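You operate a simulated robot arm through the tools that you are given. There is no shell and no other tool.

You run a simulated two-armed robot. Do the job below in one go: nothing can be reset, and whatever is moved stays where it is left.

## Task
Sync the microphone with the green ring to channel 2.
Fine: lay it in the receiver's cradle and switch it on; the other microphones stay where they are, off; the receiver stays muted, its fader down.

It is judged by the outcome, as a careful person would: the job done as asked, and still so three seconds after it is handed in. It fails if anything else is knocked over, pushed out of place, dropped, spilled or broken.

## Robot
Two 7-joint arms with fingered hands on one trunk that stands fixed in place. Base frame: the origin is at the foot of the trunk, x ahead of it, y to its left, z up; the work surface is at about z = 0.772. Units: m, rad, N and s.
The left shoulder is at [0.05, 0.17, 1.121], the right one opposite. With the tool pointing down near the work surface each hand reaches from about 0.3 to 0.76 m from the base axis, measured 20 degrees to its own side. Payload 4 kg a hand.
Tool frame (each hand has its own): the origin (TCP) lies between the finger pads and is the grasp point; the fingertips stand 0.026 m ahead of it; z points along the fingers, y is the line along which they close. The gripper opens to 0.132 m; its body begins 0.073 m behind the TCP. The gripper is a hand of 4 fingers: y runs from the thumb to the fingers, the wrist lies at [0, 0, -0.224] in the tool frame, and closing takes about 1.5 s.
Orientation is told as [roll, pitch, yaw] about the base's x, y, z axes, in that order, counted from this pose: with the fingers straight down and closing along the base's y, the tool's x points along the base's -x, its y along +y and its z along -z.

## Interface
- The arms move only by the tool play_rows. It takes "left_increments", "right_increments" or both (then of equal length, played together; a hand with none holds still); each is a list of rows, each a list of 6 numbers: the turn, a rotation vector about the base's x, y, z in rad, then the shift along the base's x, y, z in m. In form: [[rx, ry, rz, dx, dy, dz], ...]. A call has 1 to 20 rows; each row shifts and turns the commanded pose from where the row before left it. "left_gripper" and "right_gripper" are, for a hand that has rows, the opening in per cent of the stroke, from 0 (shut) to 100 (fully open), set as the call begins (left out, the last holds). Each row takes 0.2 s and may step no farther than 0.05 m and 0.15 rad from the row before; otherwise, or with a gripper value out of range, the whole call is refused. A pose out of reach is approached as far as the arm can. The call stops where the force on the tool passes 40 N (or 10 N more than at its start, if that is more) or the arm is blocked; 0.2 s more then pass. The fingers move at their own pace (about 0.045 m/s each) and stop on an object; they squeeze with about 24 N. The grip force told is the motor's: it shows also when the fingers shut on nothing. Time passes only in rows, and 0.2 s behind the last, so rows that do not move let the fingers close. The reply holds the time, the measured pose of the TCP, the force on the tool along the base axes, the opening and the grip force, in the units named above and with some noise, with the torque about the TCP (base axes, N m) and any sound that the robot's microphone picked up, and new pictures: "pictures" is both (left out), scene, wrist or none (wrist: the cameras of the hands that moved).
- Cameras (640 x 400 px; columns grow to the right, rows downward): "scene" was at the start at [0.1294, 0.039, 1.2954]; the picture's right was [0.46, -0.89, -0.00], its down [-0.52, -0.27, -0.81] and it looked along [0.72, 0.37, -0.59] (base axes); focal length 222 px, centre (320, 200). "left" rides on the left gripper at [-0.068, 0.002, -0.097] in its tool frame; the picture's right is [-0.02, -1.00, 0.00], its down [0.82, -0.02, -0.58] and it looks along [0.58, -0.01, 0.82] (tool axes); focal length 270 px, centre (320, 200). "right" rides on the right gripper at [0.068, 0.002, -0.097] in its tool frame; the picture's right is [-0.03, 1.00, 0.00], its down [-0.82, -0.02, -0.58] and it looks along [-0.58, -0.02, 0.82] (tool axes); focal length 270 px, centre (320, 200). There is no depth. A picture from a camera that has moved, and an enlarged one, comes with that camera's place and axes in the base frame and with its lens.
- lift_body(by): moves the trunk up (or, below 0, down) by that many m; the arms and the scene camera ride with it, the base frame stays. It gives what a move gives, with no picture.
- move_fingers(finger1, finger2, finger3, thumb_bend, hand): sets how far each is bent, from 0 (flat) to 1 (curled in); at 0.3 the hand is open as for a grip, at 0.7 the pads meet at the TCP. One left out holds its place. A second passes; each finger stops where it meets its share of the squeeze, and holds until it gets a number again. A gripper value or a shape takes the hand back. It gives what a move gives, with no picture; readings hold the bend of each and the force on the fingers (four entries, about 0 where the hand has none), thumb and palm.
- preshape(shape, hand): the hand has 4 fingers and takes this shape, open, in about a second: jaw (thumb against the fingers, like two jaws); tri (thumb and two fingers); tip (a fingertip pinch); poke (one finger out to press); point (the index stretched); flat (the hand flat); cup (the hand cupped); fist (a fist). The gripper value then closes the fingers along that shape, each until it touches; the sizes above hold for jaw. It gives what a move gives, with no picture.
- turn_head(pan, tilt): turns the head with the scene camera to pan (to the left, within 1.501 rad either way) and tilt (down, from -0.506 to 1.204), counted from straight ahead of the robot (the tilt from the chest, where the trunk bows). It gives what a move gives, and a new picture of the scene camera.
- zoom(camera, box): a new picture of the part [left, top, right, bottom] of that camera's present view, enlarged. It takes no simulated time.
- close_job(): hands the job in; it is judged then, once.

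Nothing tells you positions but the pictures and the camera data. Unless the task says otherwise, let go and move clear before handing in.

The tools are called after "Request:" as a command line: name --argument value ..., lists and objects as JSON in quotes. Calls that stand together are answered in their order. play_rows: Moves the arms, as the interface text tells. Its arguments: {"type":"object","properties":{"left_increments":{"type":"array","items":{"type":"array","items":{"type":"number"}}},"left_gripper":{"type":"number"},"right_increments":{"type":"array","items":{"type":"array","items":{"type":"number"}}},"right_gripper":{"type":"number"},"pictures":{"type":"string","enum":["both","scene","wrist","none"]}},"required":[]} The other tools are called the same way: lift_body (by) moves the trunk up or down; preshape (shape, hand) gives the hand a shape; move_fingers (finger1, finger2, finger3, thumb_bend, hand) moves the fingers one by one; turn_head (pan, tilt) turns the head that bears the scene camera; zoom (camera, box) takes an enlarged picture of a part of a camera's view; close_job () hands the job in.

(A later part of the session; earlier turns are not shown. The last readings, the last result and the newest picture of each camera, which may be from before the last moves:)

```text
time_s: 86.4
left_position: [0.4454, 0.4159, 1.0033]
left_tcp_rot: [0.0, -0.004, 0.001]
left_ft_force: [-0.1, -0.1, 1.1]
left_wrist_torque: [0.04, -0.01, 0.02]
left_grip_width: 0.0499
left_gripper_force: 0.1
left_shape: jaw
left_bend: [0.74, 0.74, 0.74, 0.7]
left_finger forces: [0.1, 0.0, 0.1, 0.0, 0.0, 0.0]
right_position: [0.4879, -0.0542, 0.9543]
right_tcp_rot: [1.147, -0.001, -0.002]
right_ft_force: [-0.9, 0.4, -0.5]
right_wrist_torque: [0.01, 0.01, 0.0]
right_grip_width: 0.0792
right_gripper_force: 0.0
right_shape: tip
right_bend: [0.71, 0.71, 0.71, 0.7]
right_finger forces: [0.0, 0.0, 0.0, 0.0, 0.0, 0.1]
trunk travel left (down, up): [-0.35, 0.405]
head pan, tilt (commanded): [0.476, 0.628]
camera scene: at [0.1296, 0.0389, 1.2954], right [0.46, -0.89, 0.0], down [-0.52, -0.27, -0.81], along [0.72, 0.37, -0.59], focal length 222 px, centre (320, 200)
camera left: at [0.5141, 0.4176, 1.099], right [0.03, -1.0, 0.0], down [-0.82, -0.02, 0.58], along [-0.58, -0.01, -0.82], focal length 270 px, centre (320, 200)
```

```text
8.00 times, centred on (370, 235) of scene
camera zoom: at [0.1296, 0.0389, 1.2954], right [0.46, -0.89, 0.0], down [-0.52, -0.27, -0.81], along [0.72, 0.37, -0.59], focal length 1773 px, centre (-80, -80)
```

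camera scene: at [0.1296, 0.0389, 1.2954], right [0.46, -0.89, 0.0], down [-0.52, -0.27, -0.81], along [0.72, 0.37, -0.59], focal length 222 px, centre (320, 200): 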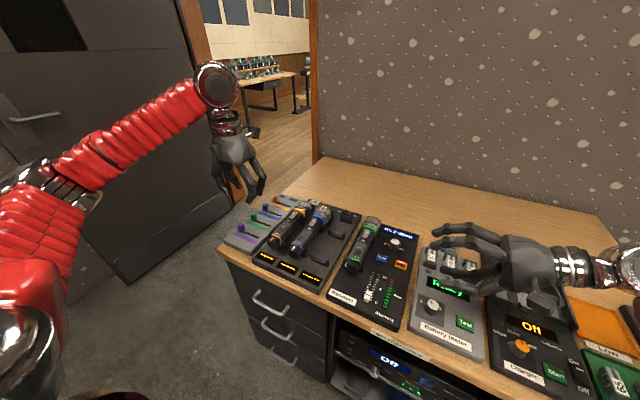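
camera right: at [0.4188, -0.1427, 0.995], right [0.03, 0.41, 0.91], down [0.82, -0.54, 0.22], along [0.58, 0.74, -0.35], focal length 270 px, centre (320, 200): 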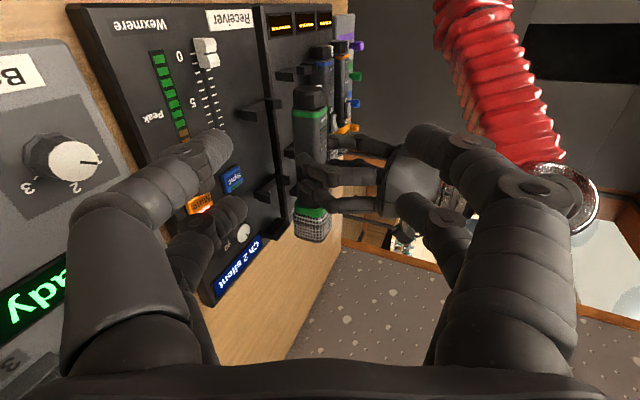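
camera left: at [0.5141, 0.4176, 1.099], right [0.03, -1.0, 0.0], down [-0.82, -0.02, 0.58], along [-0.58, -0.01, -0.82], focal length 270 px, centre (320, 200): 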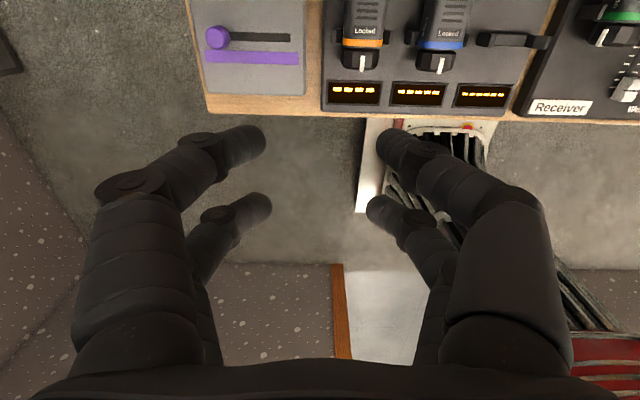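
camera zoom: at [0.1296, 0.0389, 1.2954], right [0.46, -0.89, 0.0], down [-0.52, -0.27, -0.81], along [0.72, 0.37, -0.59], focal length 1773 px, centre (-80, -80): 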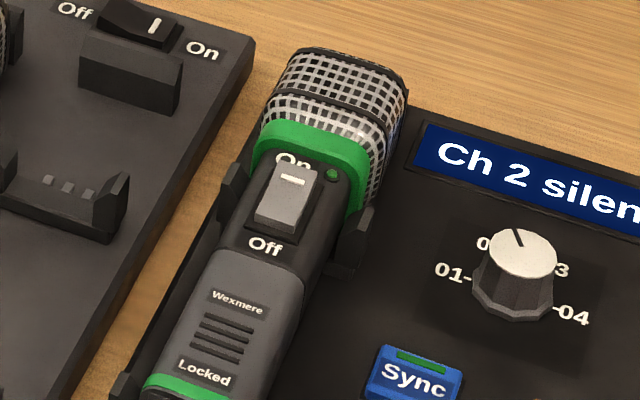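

The rocker's On end is raised, at about (0.619, 0.135, 0.828); pressing it down switches the mic on. I'll turn the right hand back to pointing down, take the poke shape and bring it over the switch.

Request:
play_rows --right_increments '[[-0.1436, 0, 0, 0.01, 0, 0.01], [-0.1436, 0, 0, 0.01, 0, 0.01], [-0.1436, 0, 0, 0.01, 0, 0.01], [-0.1436, 0, 0, 0.01, 0.01, 0.01], [-0.1436, 0, 0, 0.02, 0.02, 0.005], [-0.1436, 0, 0, 0.02, 0.03, 0.005], [-0.1436, 0, 0, 0.02, 0.04, 0], [-0.1436, 0, 0, 0.02, 0.04, 0], [0, 0, 0, 0.012, 0.045, -0.01], [0, 0, 0, 0, 0, 0]]' --pictures "none"

Request:
preshape --shape "poke" --hand "right"

Request:
play_rows --right_increments '[[0, 0, 0, 0, 0, -0.02], [0, 0, 0, 0, 0, -0.02], [0, 0, 0, 0, 0, 0]]' --pictures "both"

Request:
zoom --camera "scene" --box '[320, 140, 440, 260]'

Request:
zoom --camera "right" --box '[200, 40, 440, 240]'

```text
time_s: 88.6
left_position: [0.4448, 0.4187, 1.0019]
left_tcp_rot: [-0.002, -0.002, 0.002]
left_ft_force: [0.0, 0.3, 0.4]
left_wrist_torque: [-0.04, -0.02, -0.01]
left_grip_width: 0.05
left_gripper_force: 0.1
left_shape: jaw
left_bend: [0.74, 0.74, 0.74, 0.7]
left_finger forces: [0.0, 0.0, 0.1, 0.0, 0.1, 0.0]
right_position: [0.6202, 0.1134, 0.9938]
right_tcp_rot: [-0.001, -0.003, -0.008]
right_ft_force: [-1.3, 0.4, -0.4]
right_wrist_torque: [-0.05, -0.01, 0.02]
right_grip_width: 0.0794
right_gripper_force: 0.0
right_shape: tip
right_bend: [0.71, 0.71, 0.71, 0.7]
right_finger forces: [0.0, 0.0, 0.0, 0.0, 0.0, 0.1]
right hand out of reach, approached as far as the arm can: row 9
trunk travel left (down, up): [-0.35, 0.405]
head pan, tilt (commanded): [0.476, 0.628]
```

```text
time_s: 89.5
left_position: [0.4465, 0.4161, 1.0026]
left_tcp_rot: [-0.001, -0.001, 0.001]
left_ft_force: [-0.3, 0.9, -0.3]
left_wrist_torque: [0.04, 0.04, -0.01]
left_grip_width: 0.0499
left_gripper_force: 0.1
left_shape: jaw
left_bend: [0.74, 0.74, 0.74, 0.7]
left_finger forces: [0.0, 0.1, 0.0, 0.0, 0.0, 0.1]
right_position: [0.6206, 0.1129, 0.9947]
right_tcp_rot: [0.002, -0.003, -0.011]
right_ft_force: [0.0, -1.1, 0.0]
right_wrist_torque: [-0.03, 0.02, 0.04]
right_grip_width: 0.0003
right_gripper_force: 0.1
right_shape: poke
right_bend: [1.0, 1.0, 1.0, 0.34]
right_finger forces: [0.0, 0.0, 0.0, 0.0, 0.0, 0.0]
trunk travel left (down, up): [-0.35, 0.405]
head pan, tilt (commanded): [0.476, 0.628]
```

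```text
time_s: 90.3
left_position: [0.4452, 0.4163, 1.0026]
left_tcp_rot: [0.001, -0.002, 0.001]
left_ft_force: [0.3, -0.3, -0.6]
left_wrist_torque: [0.01, -0.02, -0.01]
left_grip_width: 0.0496
left_gripper_force: 0.1
left_shape: jaw
left_bend: [0.74, 0.74, 0.74, 0.7]
left_finger forces: [0.0, 0.1, 0.0, 0.0, 0.0, 0.1]
right_position: [0.6189, 0.1183, 0.9538]
right_tcp_rot: [0.001, 0.0, 0.002]
right_ft_force: [-0.8, -0.1, -0.2]
right_wrist_torque: [0.01, 0.01, 0.02]
right_grip_width: 0.0001
right_gripper_force: 0.0
right_shape: poke
right_bend: [1.0, 1.0, 1.0, 0.34]
right_finger forces: [0.0, 0.1, 0.0, 0.1, 0.1, 0.1]
trunk travel left (down, up): [-0.35, 0.405]
head pan, tilt (commanded): [0.476, 0.628]
camera scene: at [0.1294, 0.039, 1.2955], right [0.46, -0.89, 0.0], down [-0.52, -0.27, -0.81], along [0.72, 0.37, -0.59], focal length 222 px, centre (320, 200)
camera right: at [0.5491, 0.12, 1.0511], right [0.02, 1.0, 0.0], down [0.82, -0.02, 0.58], along [0.58, -0.01, -0.82], focal length 270 px, centre (320, 200)
```

scene: 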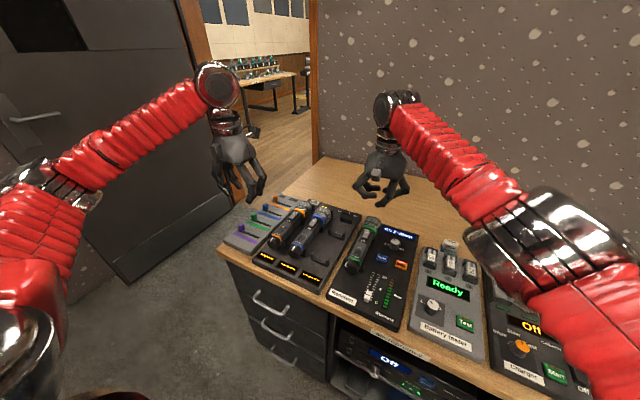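
right: 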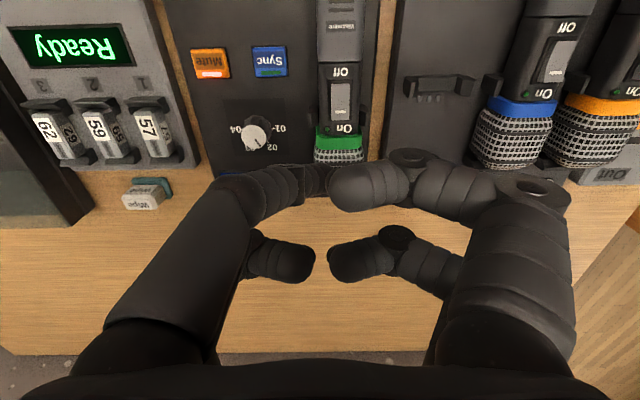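

```text
3.33 times, centred on (380, 200) of scene
camera zoom: at [0.1294, 0.039, 1.2955], right [0.46, -0.89, 0.0], down [-0.52, -0.27, -0.81], along [0.72, 0.37, -0.59], focal length 739 px, centre (120, 200)
```

zoom: 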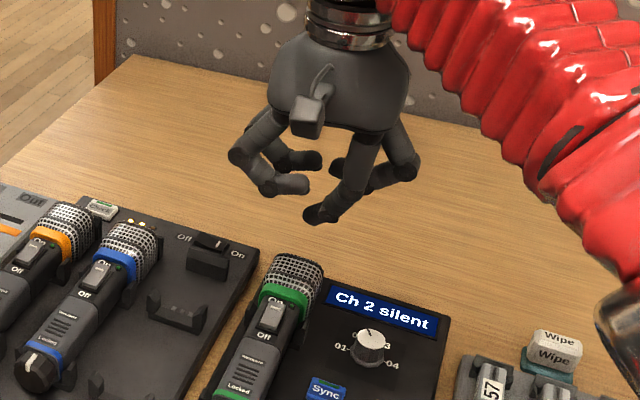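

```text
2.00 times, centred on (320, 140) of right
camera zoom: at [0.5491, 0.12, 1.0511], right [0.02, 1.0, 0.0], down [0.82, -0.02, 0.58], along [0.58, -0.01, -0.82], focal length 541 px, centre (320, 320)
```

zoom: 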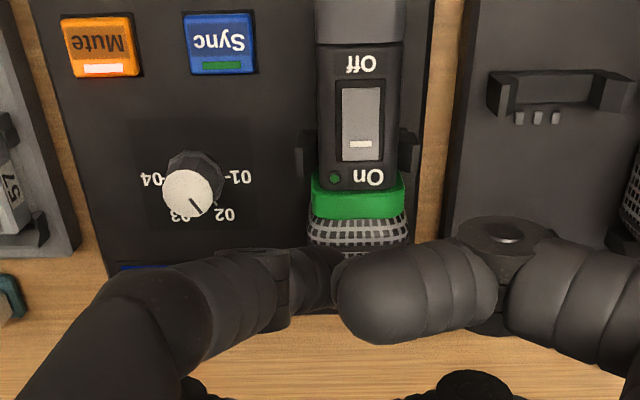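

In the poke shape the tip is about 20 mm below the TCP, with the other fingers well above it. I'll position it over the rocker's On end and stop 2 cm above.

Request:
play_rows --right_increments '[[0, 0, 0, 0.005, 0.0175, 0], [0, 0, 0, 0, 0, -0.03], [0, 0, 0, 0, 0, -0.03], [0, 0, 0, 0, 0, -0.024], [0, 0, 0, 0, 0, 0]]' --pictures "both"

Request:
zoom --camera "scene" --box '[330, 170, 430, 270]'

Request:
zoom --camera "right" --box '[220, 60, 420, 220]'

```text
time_s: 91.5
left_position: [0.4456, 0.4152, 1.0038]
left_tcp_rot: [0.001, 0.0, -0.001]
left_ft_force: [-0.1, 0.5, 0.5]
left_wrist_torque: [0.02, 0.0, -0.02]
left_grip_width: 0.05
left_gripper_force: 0.1
left_shape: jaw
left_bend: [0.74, 0.74, 0.74, 0.7]
left_finger forces: [0.1, 0.0, 0.0, 0.1, 0.0, 0.0]
right_position: [0.6151, 0.1152, 0.8712]
right_tcp_rot: [0.0, -0.001, -0.001]
right_ft_force: [-0.6, 0.6, 0.3]
right_wrist_torque: [0.02, 0.02, 0.0]
right_grip_width: 0.0
right_gripper_force: 0.1
right_shape: poke
right_bend: [1.0, 1.0, 1.0, 0.34]
right_finger forces: [0.1, 0.1, 0.0, 0.0, 0.0, 0.0]
right hand out of reach, approached as far as the arm can: row 1
trunk travel left (down, up): [-0.35, 0.405]
head pan, tilt (commanded): [0.476, 0.628]
camera scene: at [0.1293, 0.039, 1.2955], right [0.46, -0.89, 0.0], down [-0.52, -0.27, -0.81], along [0.72, 0.37, -0.59], focal length 222 px, centre (320, 200)
camera right: at [0.5471, 0.1176, 0.9672], right [0.02, 1.0, 0.0], down [0.82, -0.02, 0.58], along [0.58, -0.01, -0.82], focal length 270 px, centre (320, 200)
```

scene: 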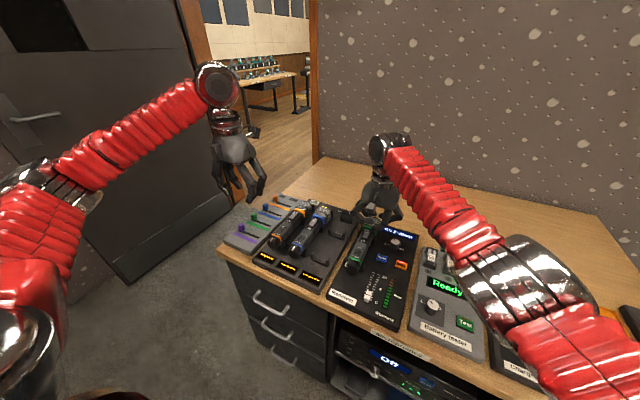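
right: 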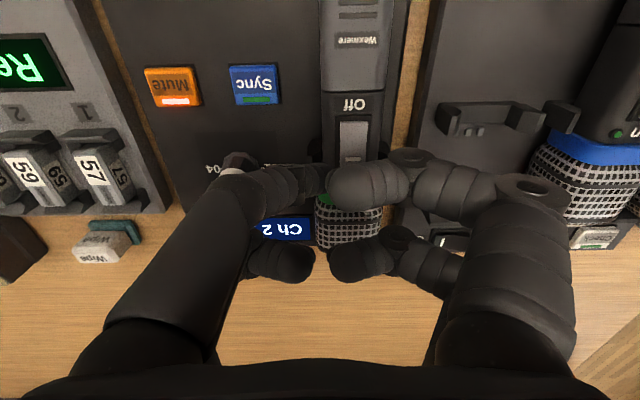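

```text
4.00 times, centred on (380, 220) of scene
camera zoom: at [0.1293, 0.039, 1.2955], right [0.46, -0.89, 0.0], down [-0.52, -0.27, -0.81], along [0.72, 0.37, -0.59], focal length 887 px, centre (80, 120)
```

zoom: 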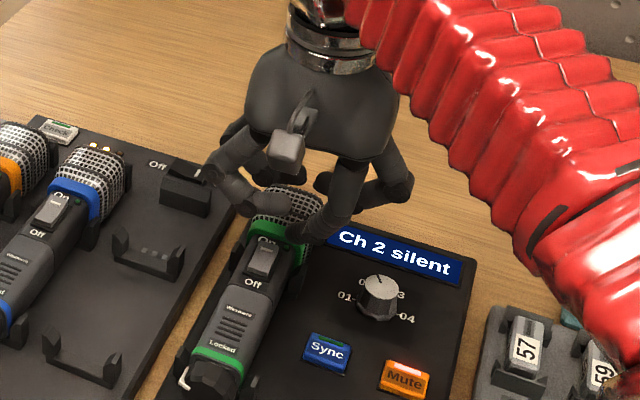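

```text
2.50 times, centred on (320, 140) of right
camera zoom: at [0.5471, 0.1176, 0.9672], right [0.02, 1.0, 0.0], down [0.82, -0.02, 0.58], along [0.58, -0.01, -0.82], focal length 676 px, centre (320, 350)
```

zoom: 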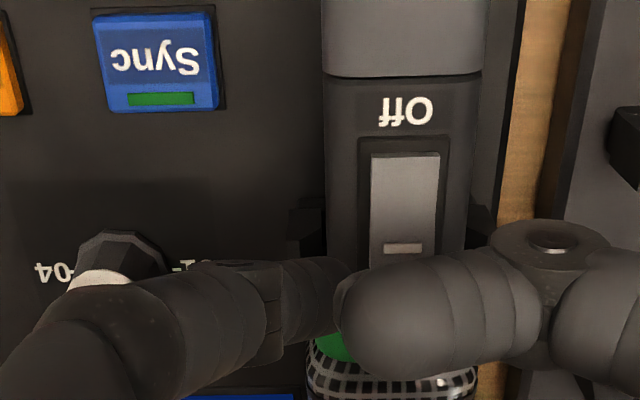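

The right arm can't reach that far to the left, so the left hand will press the rocker instead. I'll raise and retract the right hand while the left takes the poke shape.

Request:
preshape --shape "poke" --hand "left"

Request:
play_rows --right_increments '[[0, 0, 0, 0, 0, 0.03], [0, 0, 0, 0, -0.01, 0.04], [0, 0, 0, 0, -0.03, 0.035], [0, 0, 0, -0.005, -0.045, 0.02], [0, 0, 0, -0.005, -0.045, 0.02], [0, 0, 0, -0.005, -0.045, 0.02], [0, 0, 0, -0.005, -0.045, 0.0], [0, 0, 0, -0.005, -0.045, 0.0], [0, 0, 0, 0, -0.045, 0], [0, 0, 0, 0, 0, 0]]' --left_increments '[[0, 0, 0, 0, 0, 0], [0, 0, 0, 0, 0, 0], [0, 0, 0, 0, 0, 0], [0, 0, 0, 0, 0, 0], [0, 0, 0, 0.03, -0.03, 0], [0, 0, 0, 0.03, -0.035, 0], [0, 0, 0, 0.03, -0.04, 0], [0, 0, 0, 0.03, -0.04, 0], [0, 0, 0, 0.03, -0.04, 0], [0, 0, 0, 0.02, -0.04, 0]]' --pictures "none"

Request:
play_rows --left_increments '[[0, 0, 0, 0.003, -0.03, -0.02], [0, 0, 0, 0, -0.024, -0.03], [0, 0, 0, 0, 0, 0]]' --pictures "both"

Request:
zoom --camera "scene" --box '[320, 140, 440, 260]'

Request:
zoom --camera "left" --box '[200, 40, 440, 240]'

```text
time_s: 92.4
left_position: [0.4455, 0.4164, 1.0022]
left_tcp_rot: [0.0, -0.003, 0.0]
left_ft_force: [0.4, -0.4, -0.5]
left_wrist_torque: [0.0, -0.03, -0.02]
left_grip_width: 0.0001
left_gripper_force: 0.1
left_shape: poke
left_bend: [1.0, 1.0, 1.0, 0.34]
left_finger forces: [0.0, 0.1, 0.0, 0.0, 0.0, 0.0]
right_position: [0.6154, 0.1168, 0.8698]
right_tcp_rot: [0.0, 0.0, 0.001]
right_ft_force: [0.5, -0.4, 0.9]
right_wrist_torque: [0.02, -0.03, -0.01]
right_grip_width: 0.0
right_gripper_force: 0.1
right_shape: poke
right_bend: [1.0, 1.0, 1.0, 0.34]
right_finger forces: [0.0, 0.0, 0.0, 0.0, 0.0, 0.1]
trunk travel left (down, up): [-0.35, 0.405]
head pan, tilt (commanded): [0.476, 0.628]
```

```text
time_s: 94.6
left_position: [0.6164, 0.1881, 1.0002]
left_tcp_rot: [0.003, -0.001, -0.001]
left_ft_force: [0.7, -0.2, 0.0]
left_wrist_torque: [0.01, 0.02, 0.01]
left_grip_width: 0.0002
left_gripper_force: 0.0
left_shape: poke
left_bend: [1.0, 1.0, 1.0, 0.34]
left_finger forces: [0.1, 0.0, 0.0, 0.0, 0.0, 0.1]
right_position: [0.5926, -0.19, 1.0406]
right_tcp_rot: [0.002, -0.002, 0.001]
right_ft_force: [-1.1, -0.4, -0.4]
right_wrist_torque: [-0.02, 0.01, -0.01]
right_grip_width: 0.0
right_gripper_force: 0.1
right_shape: poke
right_bend: [1.0, 1.0, 1.0, 0.34]
right_finger forces: [0.1, 0.0, 0.0, 0.1, 0.1, 0.0]
trunk travel left (down, up): [-0.35, 0.405]
head pan, tilt (commanded): [0.476, 0.628]
```

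```text
time_s: 95.4
left_position: [0.6217, 0.1371, 0.953]
left_tcp_rot: [0.001, -0.002, 0.002]
left_ft_force: [0.5, 0.0, 0.6]
left_wrist_torque: [0.02, 0.02, 0.02]
left_grip_width: 0.0
left_gripper_force: 0.0
left_shape: poke
left_bend: [1.0, 1.0, 1.0, 0.34]
left_finger forces: [0.0, 0.0, 0.1, 0.0, 0.0, 0.0]
right_position: [0.5903, -0.1894, 1.0412]
right_tcp_rot: [-0.001, 0.0, 0.0]
right_ft_force: [0.1, 0.4, 0.3]
right_wrist_torque: [0.01, -0.04, -0.01]
right_grip_width: 0.0
right_gripper_force: 0.1
right_shape: poke
right_bend: [1.0, 1.0, 1.0, 0.34]
right_finger forces: [0.0, 0.0, 0.1, 0.0, 0.1, 0.0]
trunk travel left (down, up): [-0.35, 0.405]
head pan, tilt (commanded): [0.476, 0.628]
camera scene: at [0.1297, 0.0391, 1.2954], right [0.46, -0.89, 0.0], down [-0.52, -0.27, -0.81], along [0.72, 0.37, -0.59], focal length 222 px, centre (320, 200)
camera left: at [0.69, 0.1386, 1.0491], right [0.03, -1.0, 0.0], down [-0.82, -0.02, 0.58], along [-0.58, -0.02, -0.82], focal length 270 px, centre (320, 200)
```

scene: 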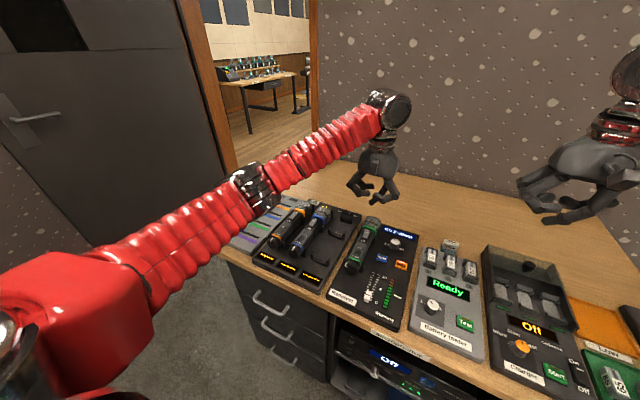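
left: 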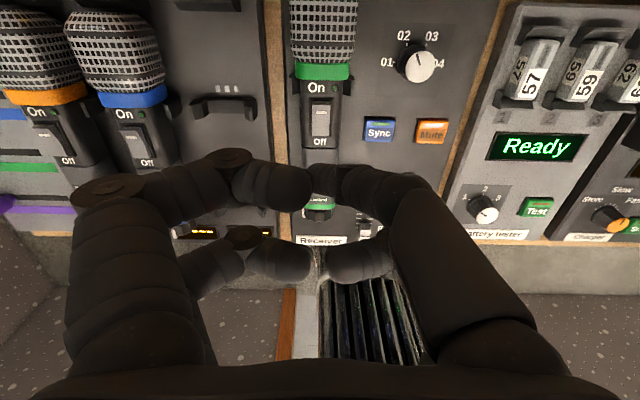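

```text
3.33 times, centred on (380, 200) of scene
camera zoom: at [0.1297, 0.0391, 1.2954], right [0.46, -0.89, 0.0], down [-0.52, -0.27, -0.81], along [0.72, 0.37, -0.59], focal length 739 px, centre (120, 200)
```

zoom: 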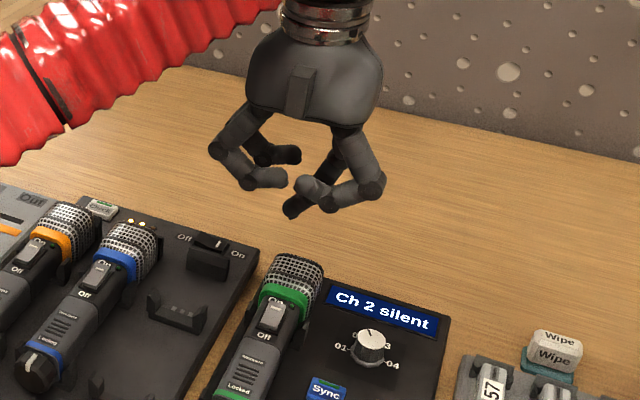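

```text
2.00 times, centred on (320, 140) of left
camera zoom: at [0.69, 0.1386, 1.0491], right [0.03, -1.0, 0.0], down [-0.82, -0.02, 0.58], along [-0.58, -0.02, -0.82], focal length 541 px, centre (320, 320)
```

zoom: 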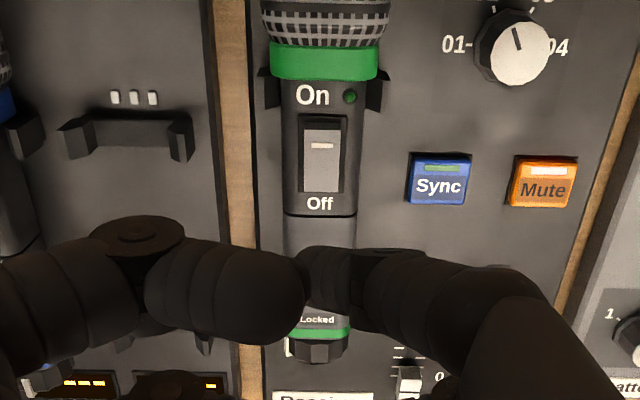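

The left poke tip is about 20 mm below its TCP, nearly on its axis. I'll line it up just past the white mark on the On end (x≈0.623, y≈0.135) and stop about 1.5 cm above.

Request:
play_rows --left_increments '[[0, 0, 0, 0.003, -0.0015, -0.03], [0, 0, 0, 0, 0, -0.03], [0, 0, 0, 0, 0, -0.027], [0, 0, 0, 0, 0, 0]]' --pictures "both"

Request:
zoom --camera "scene" --box '[340, 180, 410, 250]'

Request:
zoom --camera "left" --box '[220, 60, 420, 240]'

```text
time_s: 96.4
left_position: [0.6248, 0.133, 0.8649]
left_tcp_rot: [0.0, -0.002, -0.001]
left_ft_force: [0.3, 0.4, -0.1]
left_wrist_torque: [0.02, 0.01, 0.01]
left_grip_width: 0.0
left_gripper_force: 0.1
left_shape: poke
left_bend: [1.0, 1.0, 1.0, 0.34]
left_finger forces: [0.1, 0.0, 0.1, 0.1, 0.0, 0.1]
right_position: [0.5911, -0.1897, 1.0418]
right_tcp_rot: [-0.001, 0.0, 0.001]
right_ft_force: [-0.4, 0.1, 1.4]
right_wrist_torque: [0.0, 0.04, 0.0]
right_grip_width: 0.0001
right_gripper_force: 0.0
right_shape: poke
right_bend: [1.0, 1.0, 1.0, 0.34]
right_finger forces: [0.0, 0.0, 0.0, 0.0, 0.0, 0.0]
trunk travel left (down, up): [-0.35, 0.405]
head pan, tilt (commanded): [0.476, 0.628]
camera scene: at [0.1295, 0.0389, 1.2955], right [0.46, -0.89, 0.0], down [-0.52, -0.27, -0.81], along [0.72, 0.37, -0.59], focal length 222 px, centre (320, 200)
camera left: at [0.6928, 0.135, 0.962], right [0.03, -1.0, 0.0], down [-0.82, -0.02, 0.58], along [-0.58, -0.01, -0.82], focal length 270 px, centre (320, 200)
```

scene: 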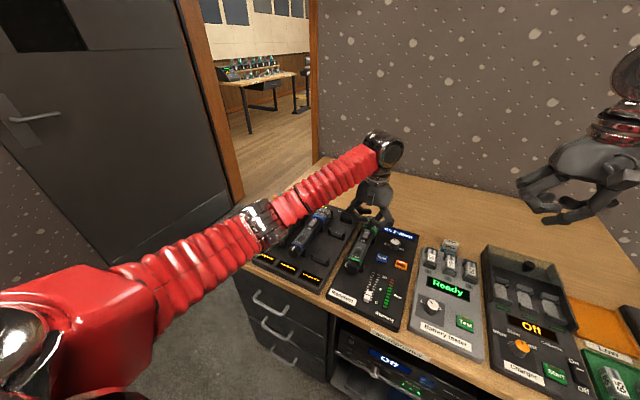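
left: 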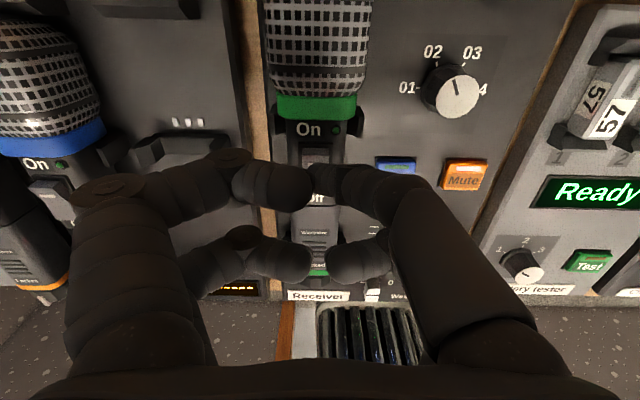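

```text
5.71 times, centred on (375, 215) of scene
camera zoom: at [0.1295, 0.0389, 1.2955], right [0.46, -0.89, 0.0], down [-0.52, -0.27, -0.81], along [0.72, 0.37, -0.59], focal length 1267 px, centre (6, 114)
```

zoom: 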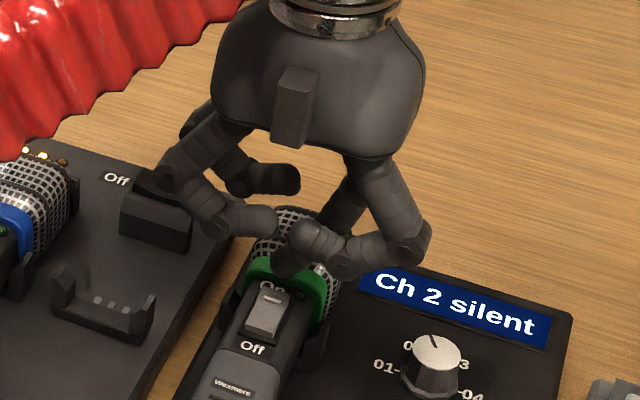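

```text
2.22 times, centred on (320, 150) of left
camera zoom: at [0.6928, 0.135, 0.962], right [0.03, -1.0, 0.0], down [-0.82, -0.02, 0.58], along [-0.58, -0.01, -0.82], focal length 601 px, centre (320, 311)
```

zoom: 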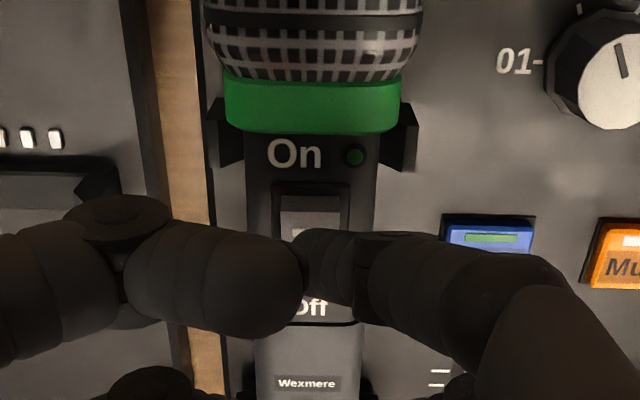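

The tip hovers over the On end. I'll look closer before pressing.

Request:
zoom --camera "scene" --box '[358, 210, 388, 240]'

Request:
zoom --camera "right" --box '[400, 0, 640, 200]'

```text
13.33 times, centred on (373, 225) of scene
camera zoom: at [0.1295, 0.0389, 1.2955], right [0.46, -0.89, 0.0], down [-0.52, -0.27, -0.81], along [0.72, 0.37, -0.59], focal length 2956 px, centre (-387, -133)
```

zoom: 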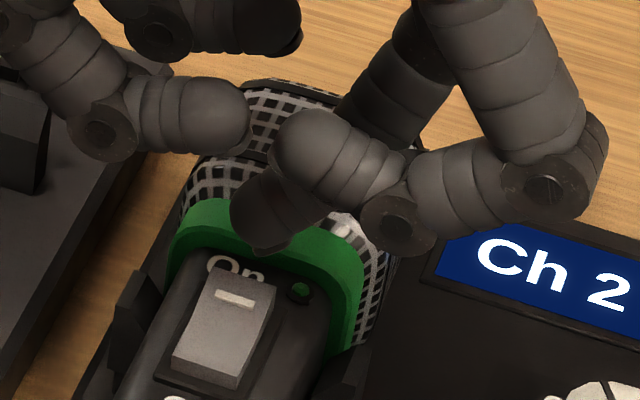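

```text
2.00 times, centred on (520, 100) of right
camera zoom: at [0.5229, -0.1885, 1.1385], right [0.03, 1.0, 0.0], down [0.82, -0.02, 0.58], along [0.58, -0.01, -0.82], focal length 541 px, centre (-80, 400)
```

zoom: 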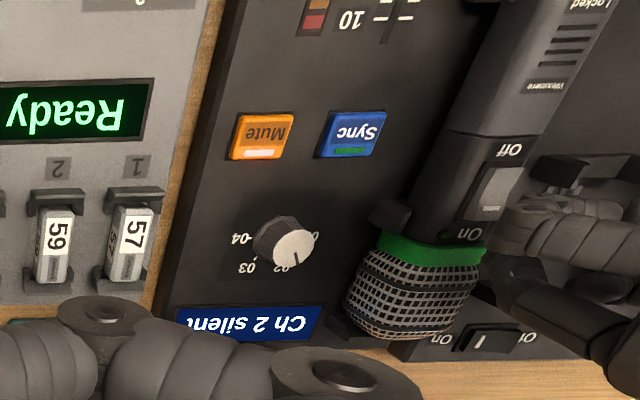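

The tip looks about 4–5 mm to the −y side of the rocker's centre and right at the white mark. I'll shift (+3, +4) mm, then lower slowly onto the On end.

Request:
play_rows --left_increments '[[0, 0, 0, 0.003, 0.004, 0], [0, 0, 0, 0, 0, -0.008], [0, 0, 0, 0, 0, 0]]' --pictures "none"

Request:
zoom --camera "scene" --box '[358, 210, 388, 240]'

Request:
zoom --camera "left" --box '[220, 60, 420, 240]'

```text
time_s: 97.2
left_position: [0.627, 0.1376, 0.8563]
left_tcp_rot: [0.0, 0.0, -0.001]
left_ft_force: [0.0, 0.2, 0.2]
left_wrist_torque: [0.0, -0.03, -0.03]
left_grip_width: 0.0
left_gripper_force: 0.1
left_shape: poke
left_bend: [1.0, 1.0, 1.0, 0.34]
left_finger forces: [0.0, 0.0, 0.0, 0.0, 0.1, 0.0]
right_position: [0.5914, -0.1908, 1.0413]
right_tcp_rot: [0.001, 0.0, 0.0]
right_ft_force: [-0.8, 0.6, 0.2]
right_wrist_torque: [0.03, -0.01, -0.01]
right_grip_width: 0.0
right_gripper_force: 0.1
right_shape: poke
right_bend: [1.0, 1.0, 1.0, 0.34]
right_finger forces: [0.0, 0.0, 0.0, 0.1, 0.0, 0.1]
trunk travel left (down, up): [-0.35, 0.405]
head pan, tilt (commanded): [0.476, 0.628]
```

```text
13.33 times, centred on (373, 225) of scene
camera zoom: at [0.1296, 0.0389, 1.2954], right [0.46, -0.89, 0.0], down [-0.52, -0.27, -0.81], along [0.72, 0.37, -0.59], focal length 2956 px, centre (-387, -133)
```

zoom: 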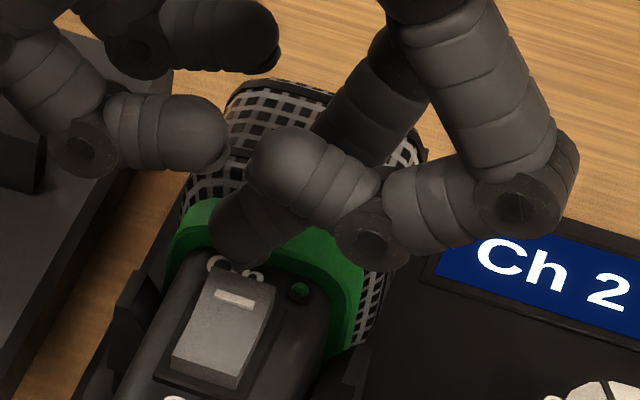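

```text
2.22 times, centred on (320, 150) of left
camera zoom: at [0.6958, 0.1397, 0.953], right [0.03, -1.0, 0.0], down [-0.82, -0.02, 0.58], along [-0.58, -0.02, -0.82], focal length 601 px, centre (320, 311)
```

zoom: 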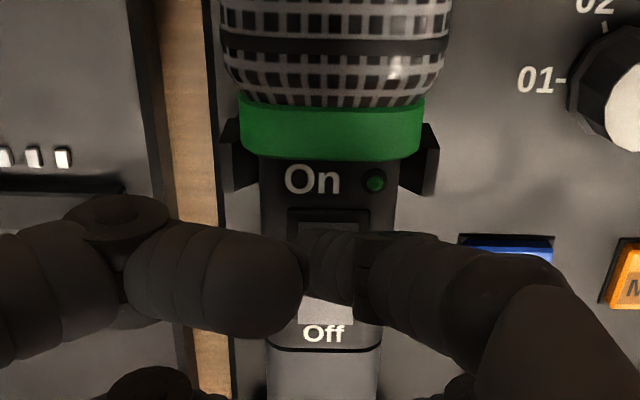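

The tip is now right above the centre of the On end. I'll press down in small steps, watching the force.

Request:
play_rows --left_increments '[[0, 0, 0, 0, 0, -0.004], [0, 0, 0, 0, 0, -0.003], [0, 0, 0, 0, 0, -0.002], [0, 0, 0, 0, 0, 0]]' --pictures "none"

Request:
zoom --camera "scene" --box '[358, 210, 388, 240]'

```text
time_s: 98.2
left_position: [0.627, 0.1372, 0.8505]
left_tcp_rot: [-0.001, -0.004, -0.001]
left_ft_force: [3.2, -1.4, 13.9]
left_wrist_torque: [-0.04, -0.09, -0.03]
left_grip_width: 0.0001
left_gripper_force: 0.1
left_shape: poke
left_bend: [1.0, 1.0, 1.0, 0.35]
left_finger forces: [0.1, 0.1, 0.1, 0.0, 13.1, 0.0]
right_position: [0.5909, -0.1901, 1.0426]
right_tcp_rot: [0.001, 0.001, 0.0]
right_ft_force: [1.0, 1.2, 0.1]
right_wrist_torque: [0.01, 0.0, -0.03]
right_grip_width: 0.0002
right_gripper_force: 0.1
right_shape: poke
right_bend: [1.0, 1.0, 1.0, 0.34]
right_finger forces: [0.1, 0.0, 0.0, 0.0, 0.1, 0.0]
trunk travel left (down, up): [-0.35, 0.405]
head pan, tilt (commanded): [0.476, 0.628]
```

```text
13.33 times, centred on (373, 225) of scene
camera zoom: at [0.1287, 0.0386, 1.2957], right [0.46, -0.89, 0.0], down [-0.52, -0.27, -0.81], along [0.72, 0.37, -0.59], focal length 2956 px, centre (-387, -133)
```

zoom: 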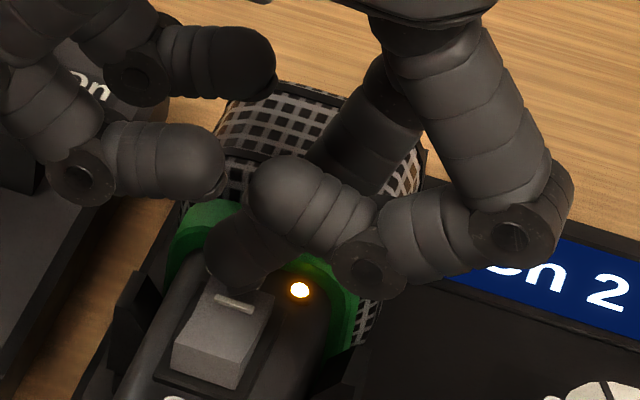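

The rocker flipped and the mic's LED came on, glowing amber. I'll lift off gently and check that it stays on.

Request:
play_rows --left_increments '[[0, 0, 0, 0, 0, 0.01], [0, 0, 0, 0, 0, 0.03], [0, 0, 0, 0, 0, 0.04], [0, 0, 0, 0, 0, 0.04], [0, 0, 0, -0.01, 0.03, 0.03], [0, 0, 0, -0.02, 0.045, 0], [0, 0, 0, -0.02, 0.045, 0], [0, 0, 0, -0.02, 0.045, 0], [0, 0, 0, -0.02, 0.045, 0], [0, 0, 0, 0, 0, 0]]' --pictures "both"

Request:
zoom --camera "scene" --box '[330, 205, 410, 265]'

Request:
zoom --camera "scene" --box '[240, 190, 400, 300]'

```text
time_s: 100.4
left_position: [0.5406, 0.349, 0.998]
left_tcp_rot: [-0.001, -0.001, 0.0]
left_ft_force: [0.1, -1.2, 0.7]
left_wrist_torque: [0.02, -0.01, 0.01]
left_grip_width: 0.0002
left_gripper_force: 0.2
left_shape: poke
left_bend: [1.0, 1.0, 1.0, 0.34]
left_finger forces: [0.0, 0.1, 0.0, 0.1, 0.1, 0.1]
right_position: [0.5905, -0.189, 1.0414]
right_tcp_rot: [0.0, 0.0, -0.001]
right_ft_force: [-0.6, -0.4, -1.2]
right_wrist_torque: [0.0, 0.0, -0.04]
right_grip_width: 0.0001
right_gripper_force: 0.1
right_shape: poke
right_bend: [1.0, 1.0, 1.0, 0.34]
right_finger forces: [0.0, 0.0, 0.0, 0.0, 0.1, 0.0]
trunk travel left (down, up): [-0.35, 0.405]
head pan, tilt (commanded): [0.476, 0.628]
camera scene: at [0.1302, 0.0388, 1.2953], right [0.46, -0.89, 0.0], down [-0.52, -0.27, -0.81], along [0.72, 0.37, -0.59], focal length 222 px, centre (320, 200)
camera left: at [0.6077, 0.3508, 1.0947], right [0.03, -1.0, 0.0], down [-0.82, -0.02, 0.58], along [-0.58, -0.01, -0.82], focal length 270 px, centre (320, 200)
```

scene: 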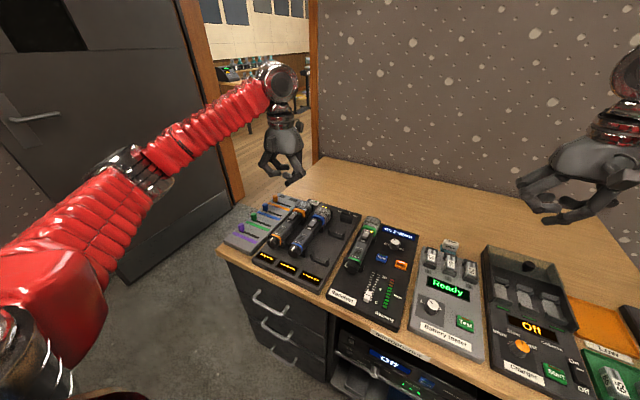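
left: 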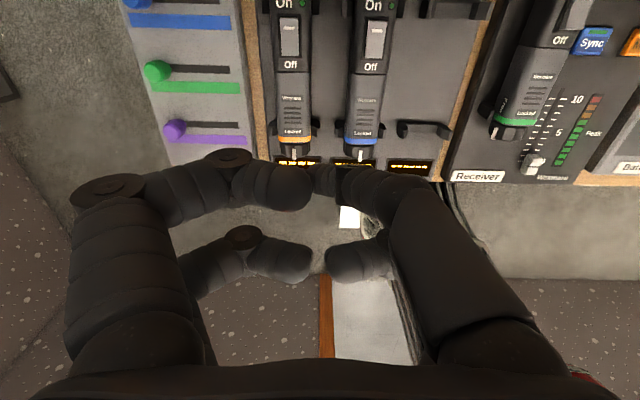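

```text
6.67 times, centred on (370, 235) of scene
camera zoom: at [0.1302, 0.0388, 1.2953], right [0.46, -0.89, 0.0], down [-0.52, -0.27, -0.81], along [0.72, 0.37, -0.59], focal length 1478 px, centre (-13, -33)
```

zoom: 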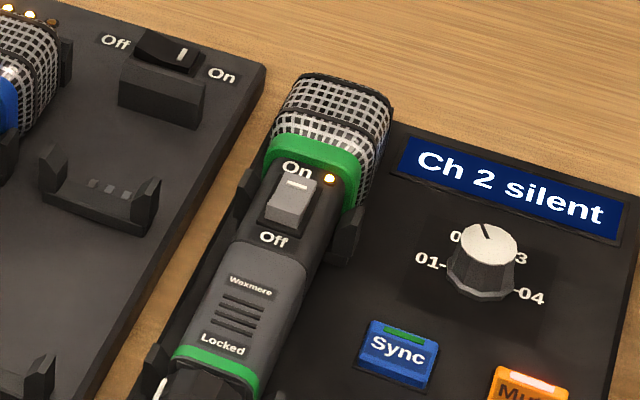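

```text
3.64 times, centred on (320, 245) of scene
camera zoom: at [0.1302, 0.0388, 1.2953], right [0.46, -0.89, 0.0], down [-0.52, -0.27, -0.81], along [0.72, 0.37, -0.59], focal length 806 px, centre (320, 36)
```

zoom: 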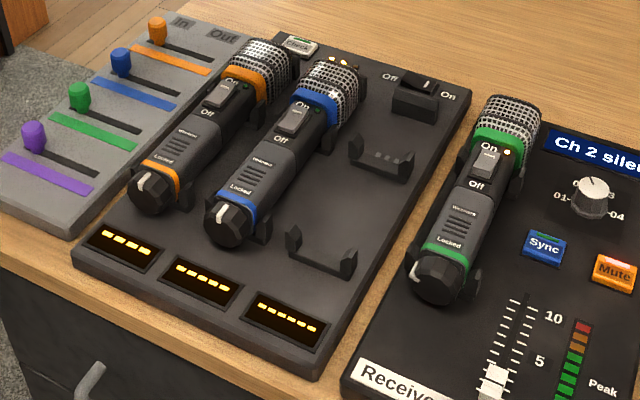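

Everything is as wanted: the mic is on, Ch 2 is set, Mute is lit and the fader is down. Next is Sync. I'll bring the right hand over it, yawed about −60° so the curled fingers stay clear of the mic.

Request:
play_rows --right_increments '[[0, 0, -0.1313, -0.0005, 0.033, -0.005], [0, 0, -0.1313, -0.0005, 0.033, -0.01], [0, 0, -0.1313, -0.0005, 0.033, -0.015], [0, 0, -0.1313, -0.0005, 0.033, -0.02], [0, 0, -0.1313, -0.0005, 0.033, -0.02], [0, 0, -0.1313, -0.0005, 0.033, -0.02], [0, 0, -0.1313, -0.0005, 0.033, -0.02], [0, 0, -0.1313, -0.0005, 0.031, -0.01], [0, 0, 0, 0, 0, 0]]' --pictures "both"

Request:
zoom --camera "scene" --box '[340, 180, 430, 270]'

Request:
zoom --camera "right" --box '[200, 40, 440, 240]'

```text
time_s: 102.4
left_position: [0.5388, 0.3492, 0.9989]
left_tcp_rot: [0.002, -0.003, 0.0]
left_ft_force: [1.2, 0.5, 0.5]
left_wrist_torque: [-0.01, -0.04, 0.01]
left_grip_width: 0.0002
left_gripper_force: 0.0
left_shape: poke
left_bend: [1.0, 1.0, 1.0, 0.34]
left_finger forces: [0.1, 0.1, 0.1, 0.0, 0.1, 0.1]
right_position: [0.5853, 0.0705, 0.918]
right_tcp_rot: [-0.002, -0.001, -1.051]
right_ft_force: [0.7, -0.9, -0.7]
right_wrist_torque: [-0.01, 0.01, 0.04]
right_grip_width: 0.0
right_gripper_force: 0.1
right_shape: poke
right_bend: [1.0, 1.0, 1.0, 0.34]
right_finger forces: [0.1, 0.0, 0.0, 0.0, 0.1, 0.0]
trunk travel left (down, up): [-0.35, 0.405]
head pan, tilt (commanded): [0.476, 0.628]
camera scene: at [0.1297, 0.0389, 1.2954], right [0.46, -0.89, 0.0], down [-0.52, -0.27, -0.81], along [0.72, 0.37, -0.59], focal length 222 px, centre (320, 200)
camera right: at [0.554, 0.1308, 1.0138], right [0.88, 0.47, 0.0], down [0.39, -0.72, 0.58], along [0.27, -0.51, -0.82], focal length 270 px, centre (320, 200)
```

scene: 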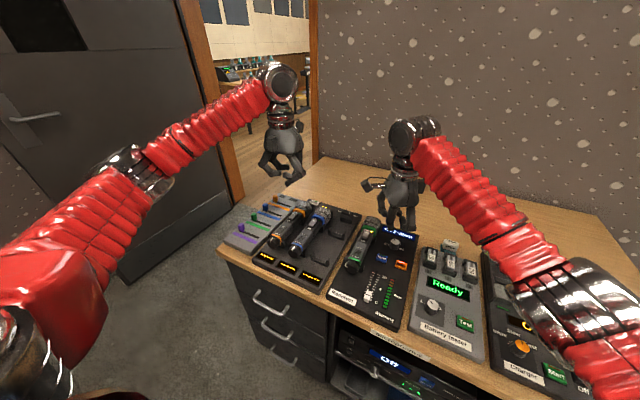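
right: 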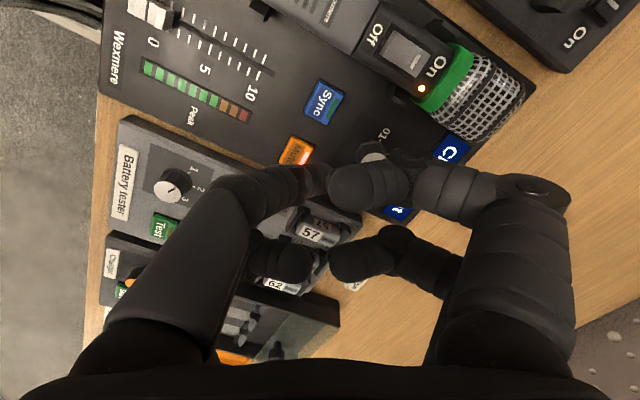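

```text
4.44 times, centred on (385, 225) of scene
camera zoom: at [0.1297, 0.0389, 1.2954], right [0.46, -0.89, 0.0], down [-0.52, -0.27, -0.81], along [0.72, 0.37, -0.59], focal length 985 px, centre (31, 89)
```

zoom: 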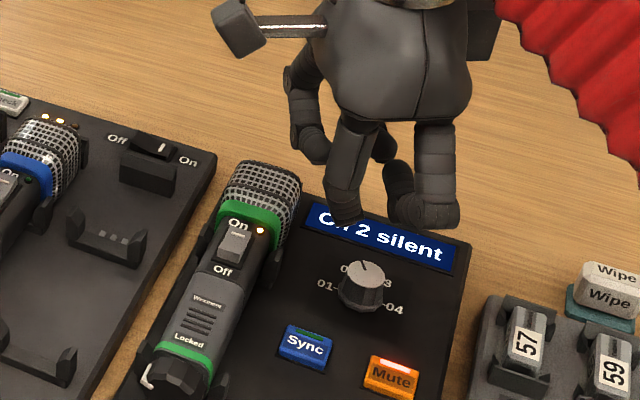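

```text
2.00 times, centred on (320, 140) of right
camera zoom: at [0.554, 0.1308, 1.0138], right [0.88, 0.47, 0.0], down [0.39, -0.72, 0.58], along [0.27, -0.51, -0.82], focal length 541 px, centre (320, 320)
```

zoom: 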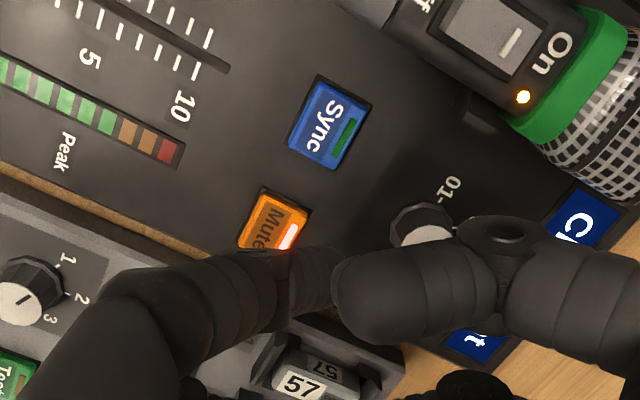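

The tip needs to shift about (+1, +7) mm to sit over Sync. I'll correct that and go down to about 2 cm above the button.

Request:
play_rows --right_increments '[[0, 0, 0, 0.001, 0.007, -0.01], [0, 0, 0, 0, 0, -0.03], [0, 0, 0, 0, 0, -0.03], [0, 0, 0, 0, 0, -0.012], [0, 0, 0, 0, 0, 0]]' --pictures "both"

Request:
zoom --camera "scene" --box '[350, 210, 420, 280]'

Request:
zoom --camera "right" --box '[200, 40, 440, 240]'

```text
time_s: 103.6
left_position: [0.5386, 0.3488, 0.998]
left_tcp_rot: [0.001, -0.002, 0.001]
left_ft_force: [0.0, -0.1, 0.0]
left_wrist_torque: [0.02, -0.01, 0.02]
left_grip_width: 0.0
left_gripper_force: 0.1
left_shape: poke
left_bend: [1.0, 1.0, 1.0, 0.34]
left_finger forces: [0.0, 0.0, 0.1, 0.0, 0.1, 0.0]
right_position: [0.5872, 0.0776, 0.8341]
right_tcp_rot: [-0.002, 0.001, -1.049]
right_ft_force: [-0.2, -0.8, 0.2]
right_wrist_torque: [-0.03, -0.03, 0.02]
right_grip_width: 0.0003
right_gripper_force: 0.1
right_shape: poke
right_bend: [1.0, 1.0, 1.0, 0.34]
right_finger forces: [0.0, 0.0, 0.1, 0.0, 0.0, 0.1]
trunk travel left (down, up): [-0.35, 0.405]
head pan, tilt (commanded): [0.476, 0.628]
camera scene: at [0.1296, 0.039, 1.2954], right [0.46, -0.89, 0.0], down [-0.52, -0.27, -0.81], along [0.72, 0.37, -0.59], focal length 222 px, centre (320, 200)
camera right: at [0.5555, 0.1374, 0.9311], right [0.88, 0.48, 0.0], down [0.39, -0.72, 0.58], along [0.27, -0.51, -0.82], focal length 270 px, centre (320, 200)
```

scene: 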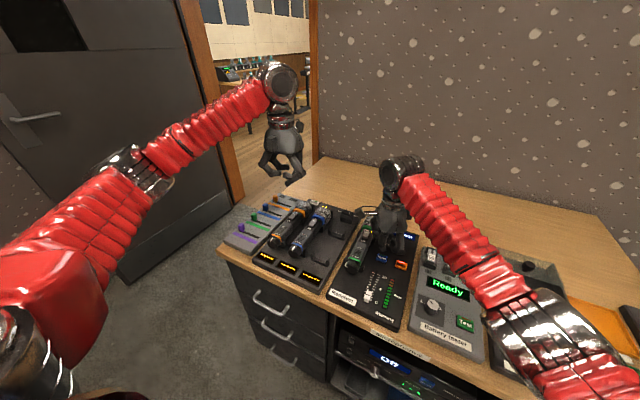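
right: 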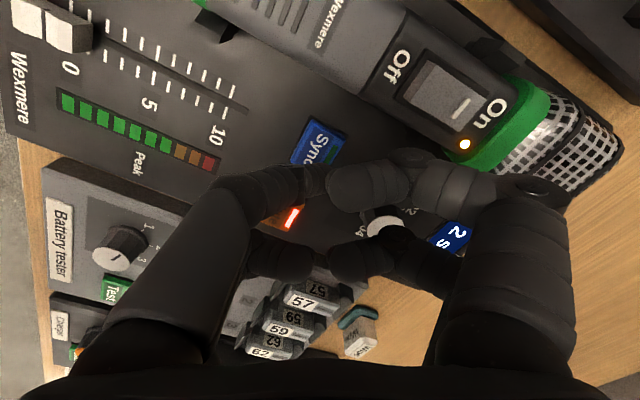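

```text
5.71 times, centred on (385, 245) of scene
camera zoom: at [0.1296, 0.039, 1.2954], right [0.46, -0.89, 0.0], down [-0.52, -0.27, -0.81], along [0.72, 0.37, -0.59], focal length 1267 px, centre (-51, -57)
```

zoom: 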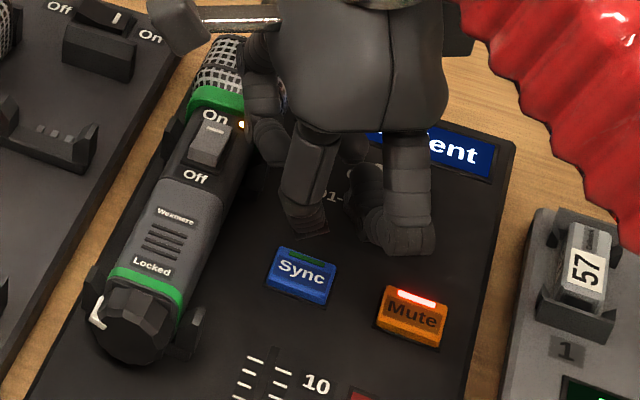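

```text
2.00 times, centred on (320, 140) of right
camera zoom: at [0.5555, 0.1374, 0.9311], right [0.88, 0.48, 0.0], down [0.39, -0.72, 0.58], along [0.27, -0.51, -0.82], focal length 541 px, centre (320, 320)
```

zoom: 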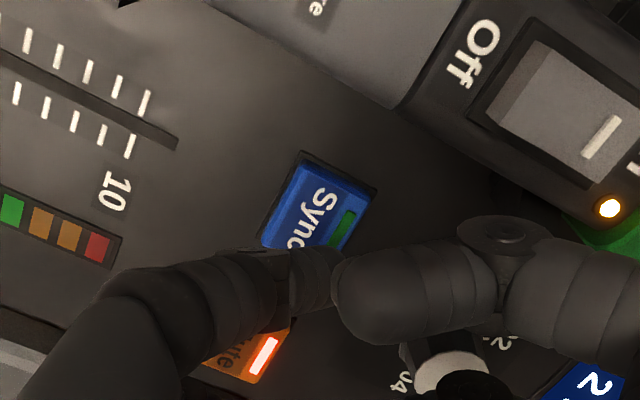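

The tip is within 2–3 mm of Sync's centre. I'll make a small correction and press in small steps, watching the force and the display.

Request:
play_rows --right_increments '[[0, 0, 0, -0.002, 0.002, 0], [0, 0, 0, 0, 0, -0.005], [0, 0, 0, 0, 0, -0.005], [0, 0, 0, 0, 0, -0.003], [0, 0, 0, 0, 0, 0]]' --pictures "none"

Request:
zoom --camera "scene" --box '[350, 210, 420, 280]'

Request:
zoom --camera "right" --box '[200, 40, 440, 240]'

```text
time_s: 104.8
left_position: [0.5395, 0.3501, 0.9991]
left_tcp_rot: [0.001, -0.003, 0.0]
left_ft_force: [0.1, 0.0, 0.7]
left_wrist_torque: [0.02, -0.02, 0.0]
left_grip_width: 0.0
left_gripper_force: 0.1
left_shape: poke
left_bend: [1.0, 1.0, 1.0, 0.34]
left_finger forces: [0.1, 0.0, 0.0, 0.0, 0.0, 0.1]
right_position: [0.5864, 0.0799, 0.8222]
right_tcp_rot: [-0.001, 0.0, -1.051]
right_ft_force: [-0.8, 0.2, 0.6]
right_wrist_torque: [0.01, 0.01, 0.02]
right_grip_width: 0.0
right_gripper_force: 0.0
right_shape: poke
right_bend: [1.0, 1.0, 1.0, 0.34]
right_finger forces: [0.1, 0.1, 0.1, 0.1, 0.0, 0.0]
trunk travel left (down, up): [-0.35, 0.405]
head pan, tilt (commanded): [0.476, 0.628]
```

```text
5.71 times, centred on (385, 245) of scene
camera zoom: at [0.1296, 0.039, 1.2954], right [0.46, -0.89, 0.0], down [-0.52, -0.27, -0.81], along [0.72, 0.37, -0.59], focal length 1267 px, centre (-51, -57)
```

zoom: 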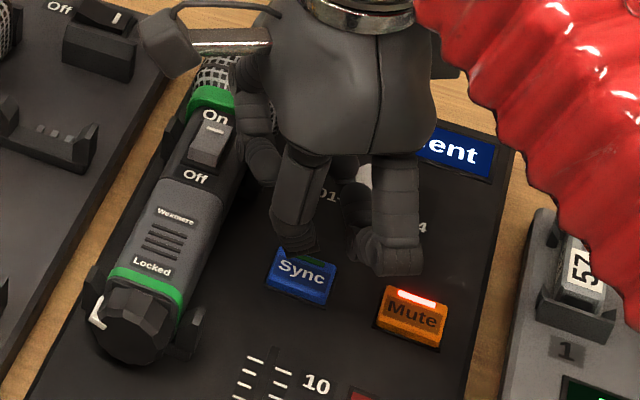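

```text
2.00 times, centred on (320, 140) of right
camera zoom: at [0.5536, 0.1393, 0.9187], right [0.88, 0.48, 0.0], down [0.39, -0.72, 0.58], along [0.27, -0.51, -0.82], focal length 541 px, centre (320, 320)
```

zoom: 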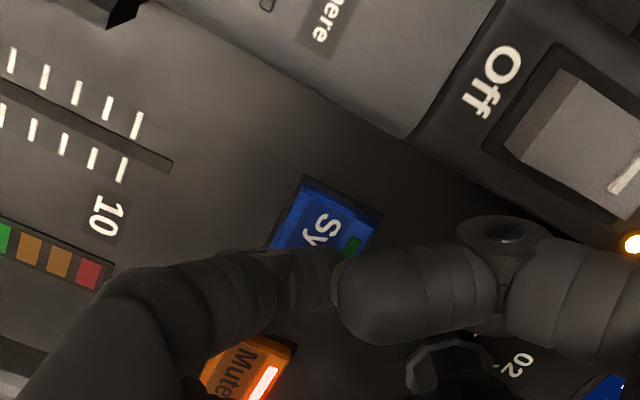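

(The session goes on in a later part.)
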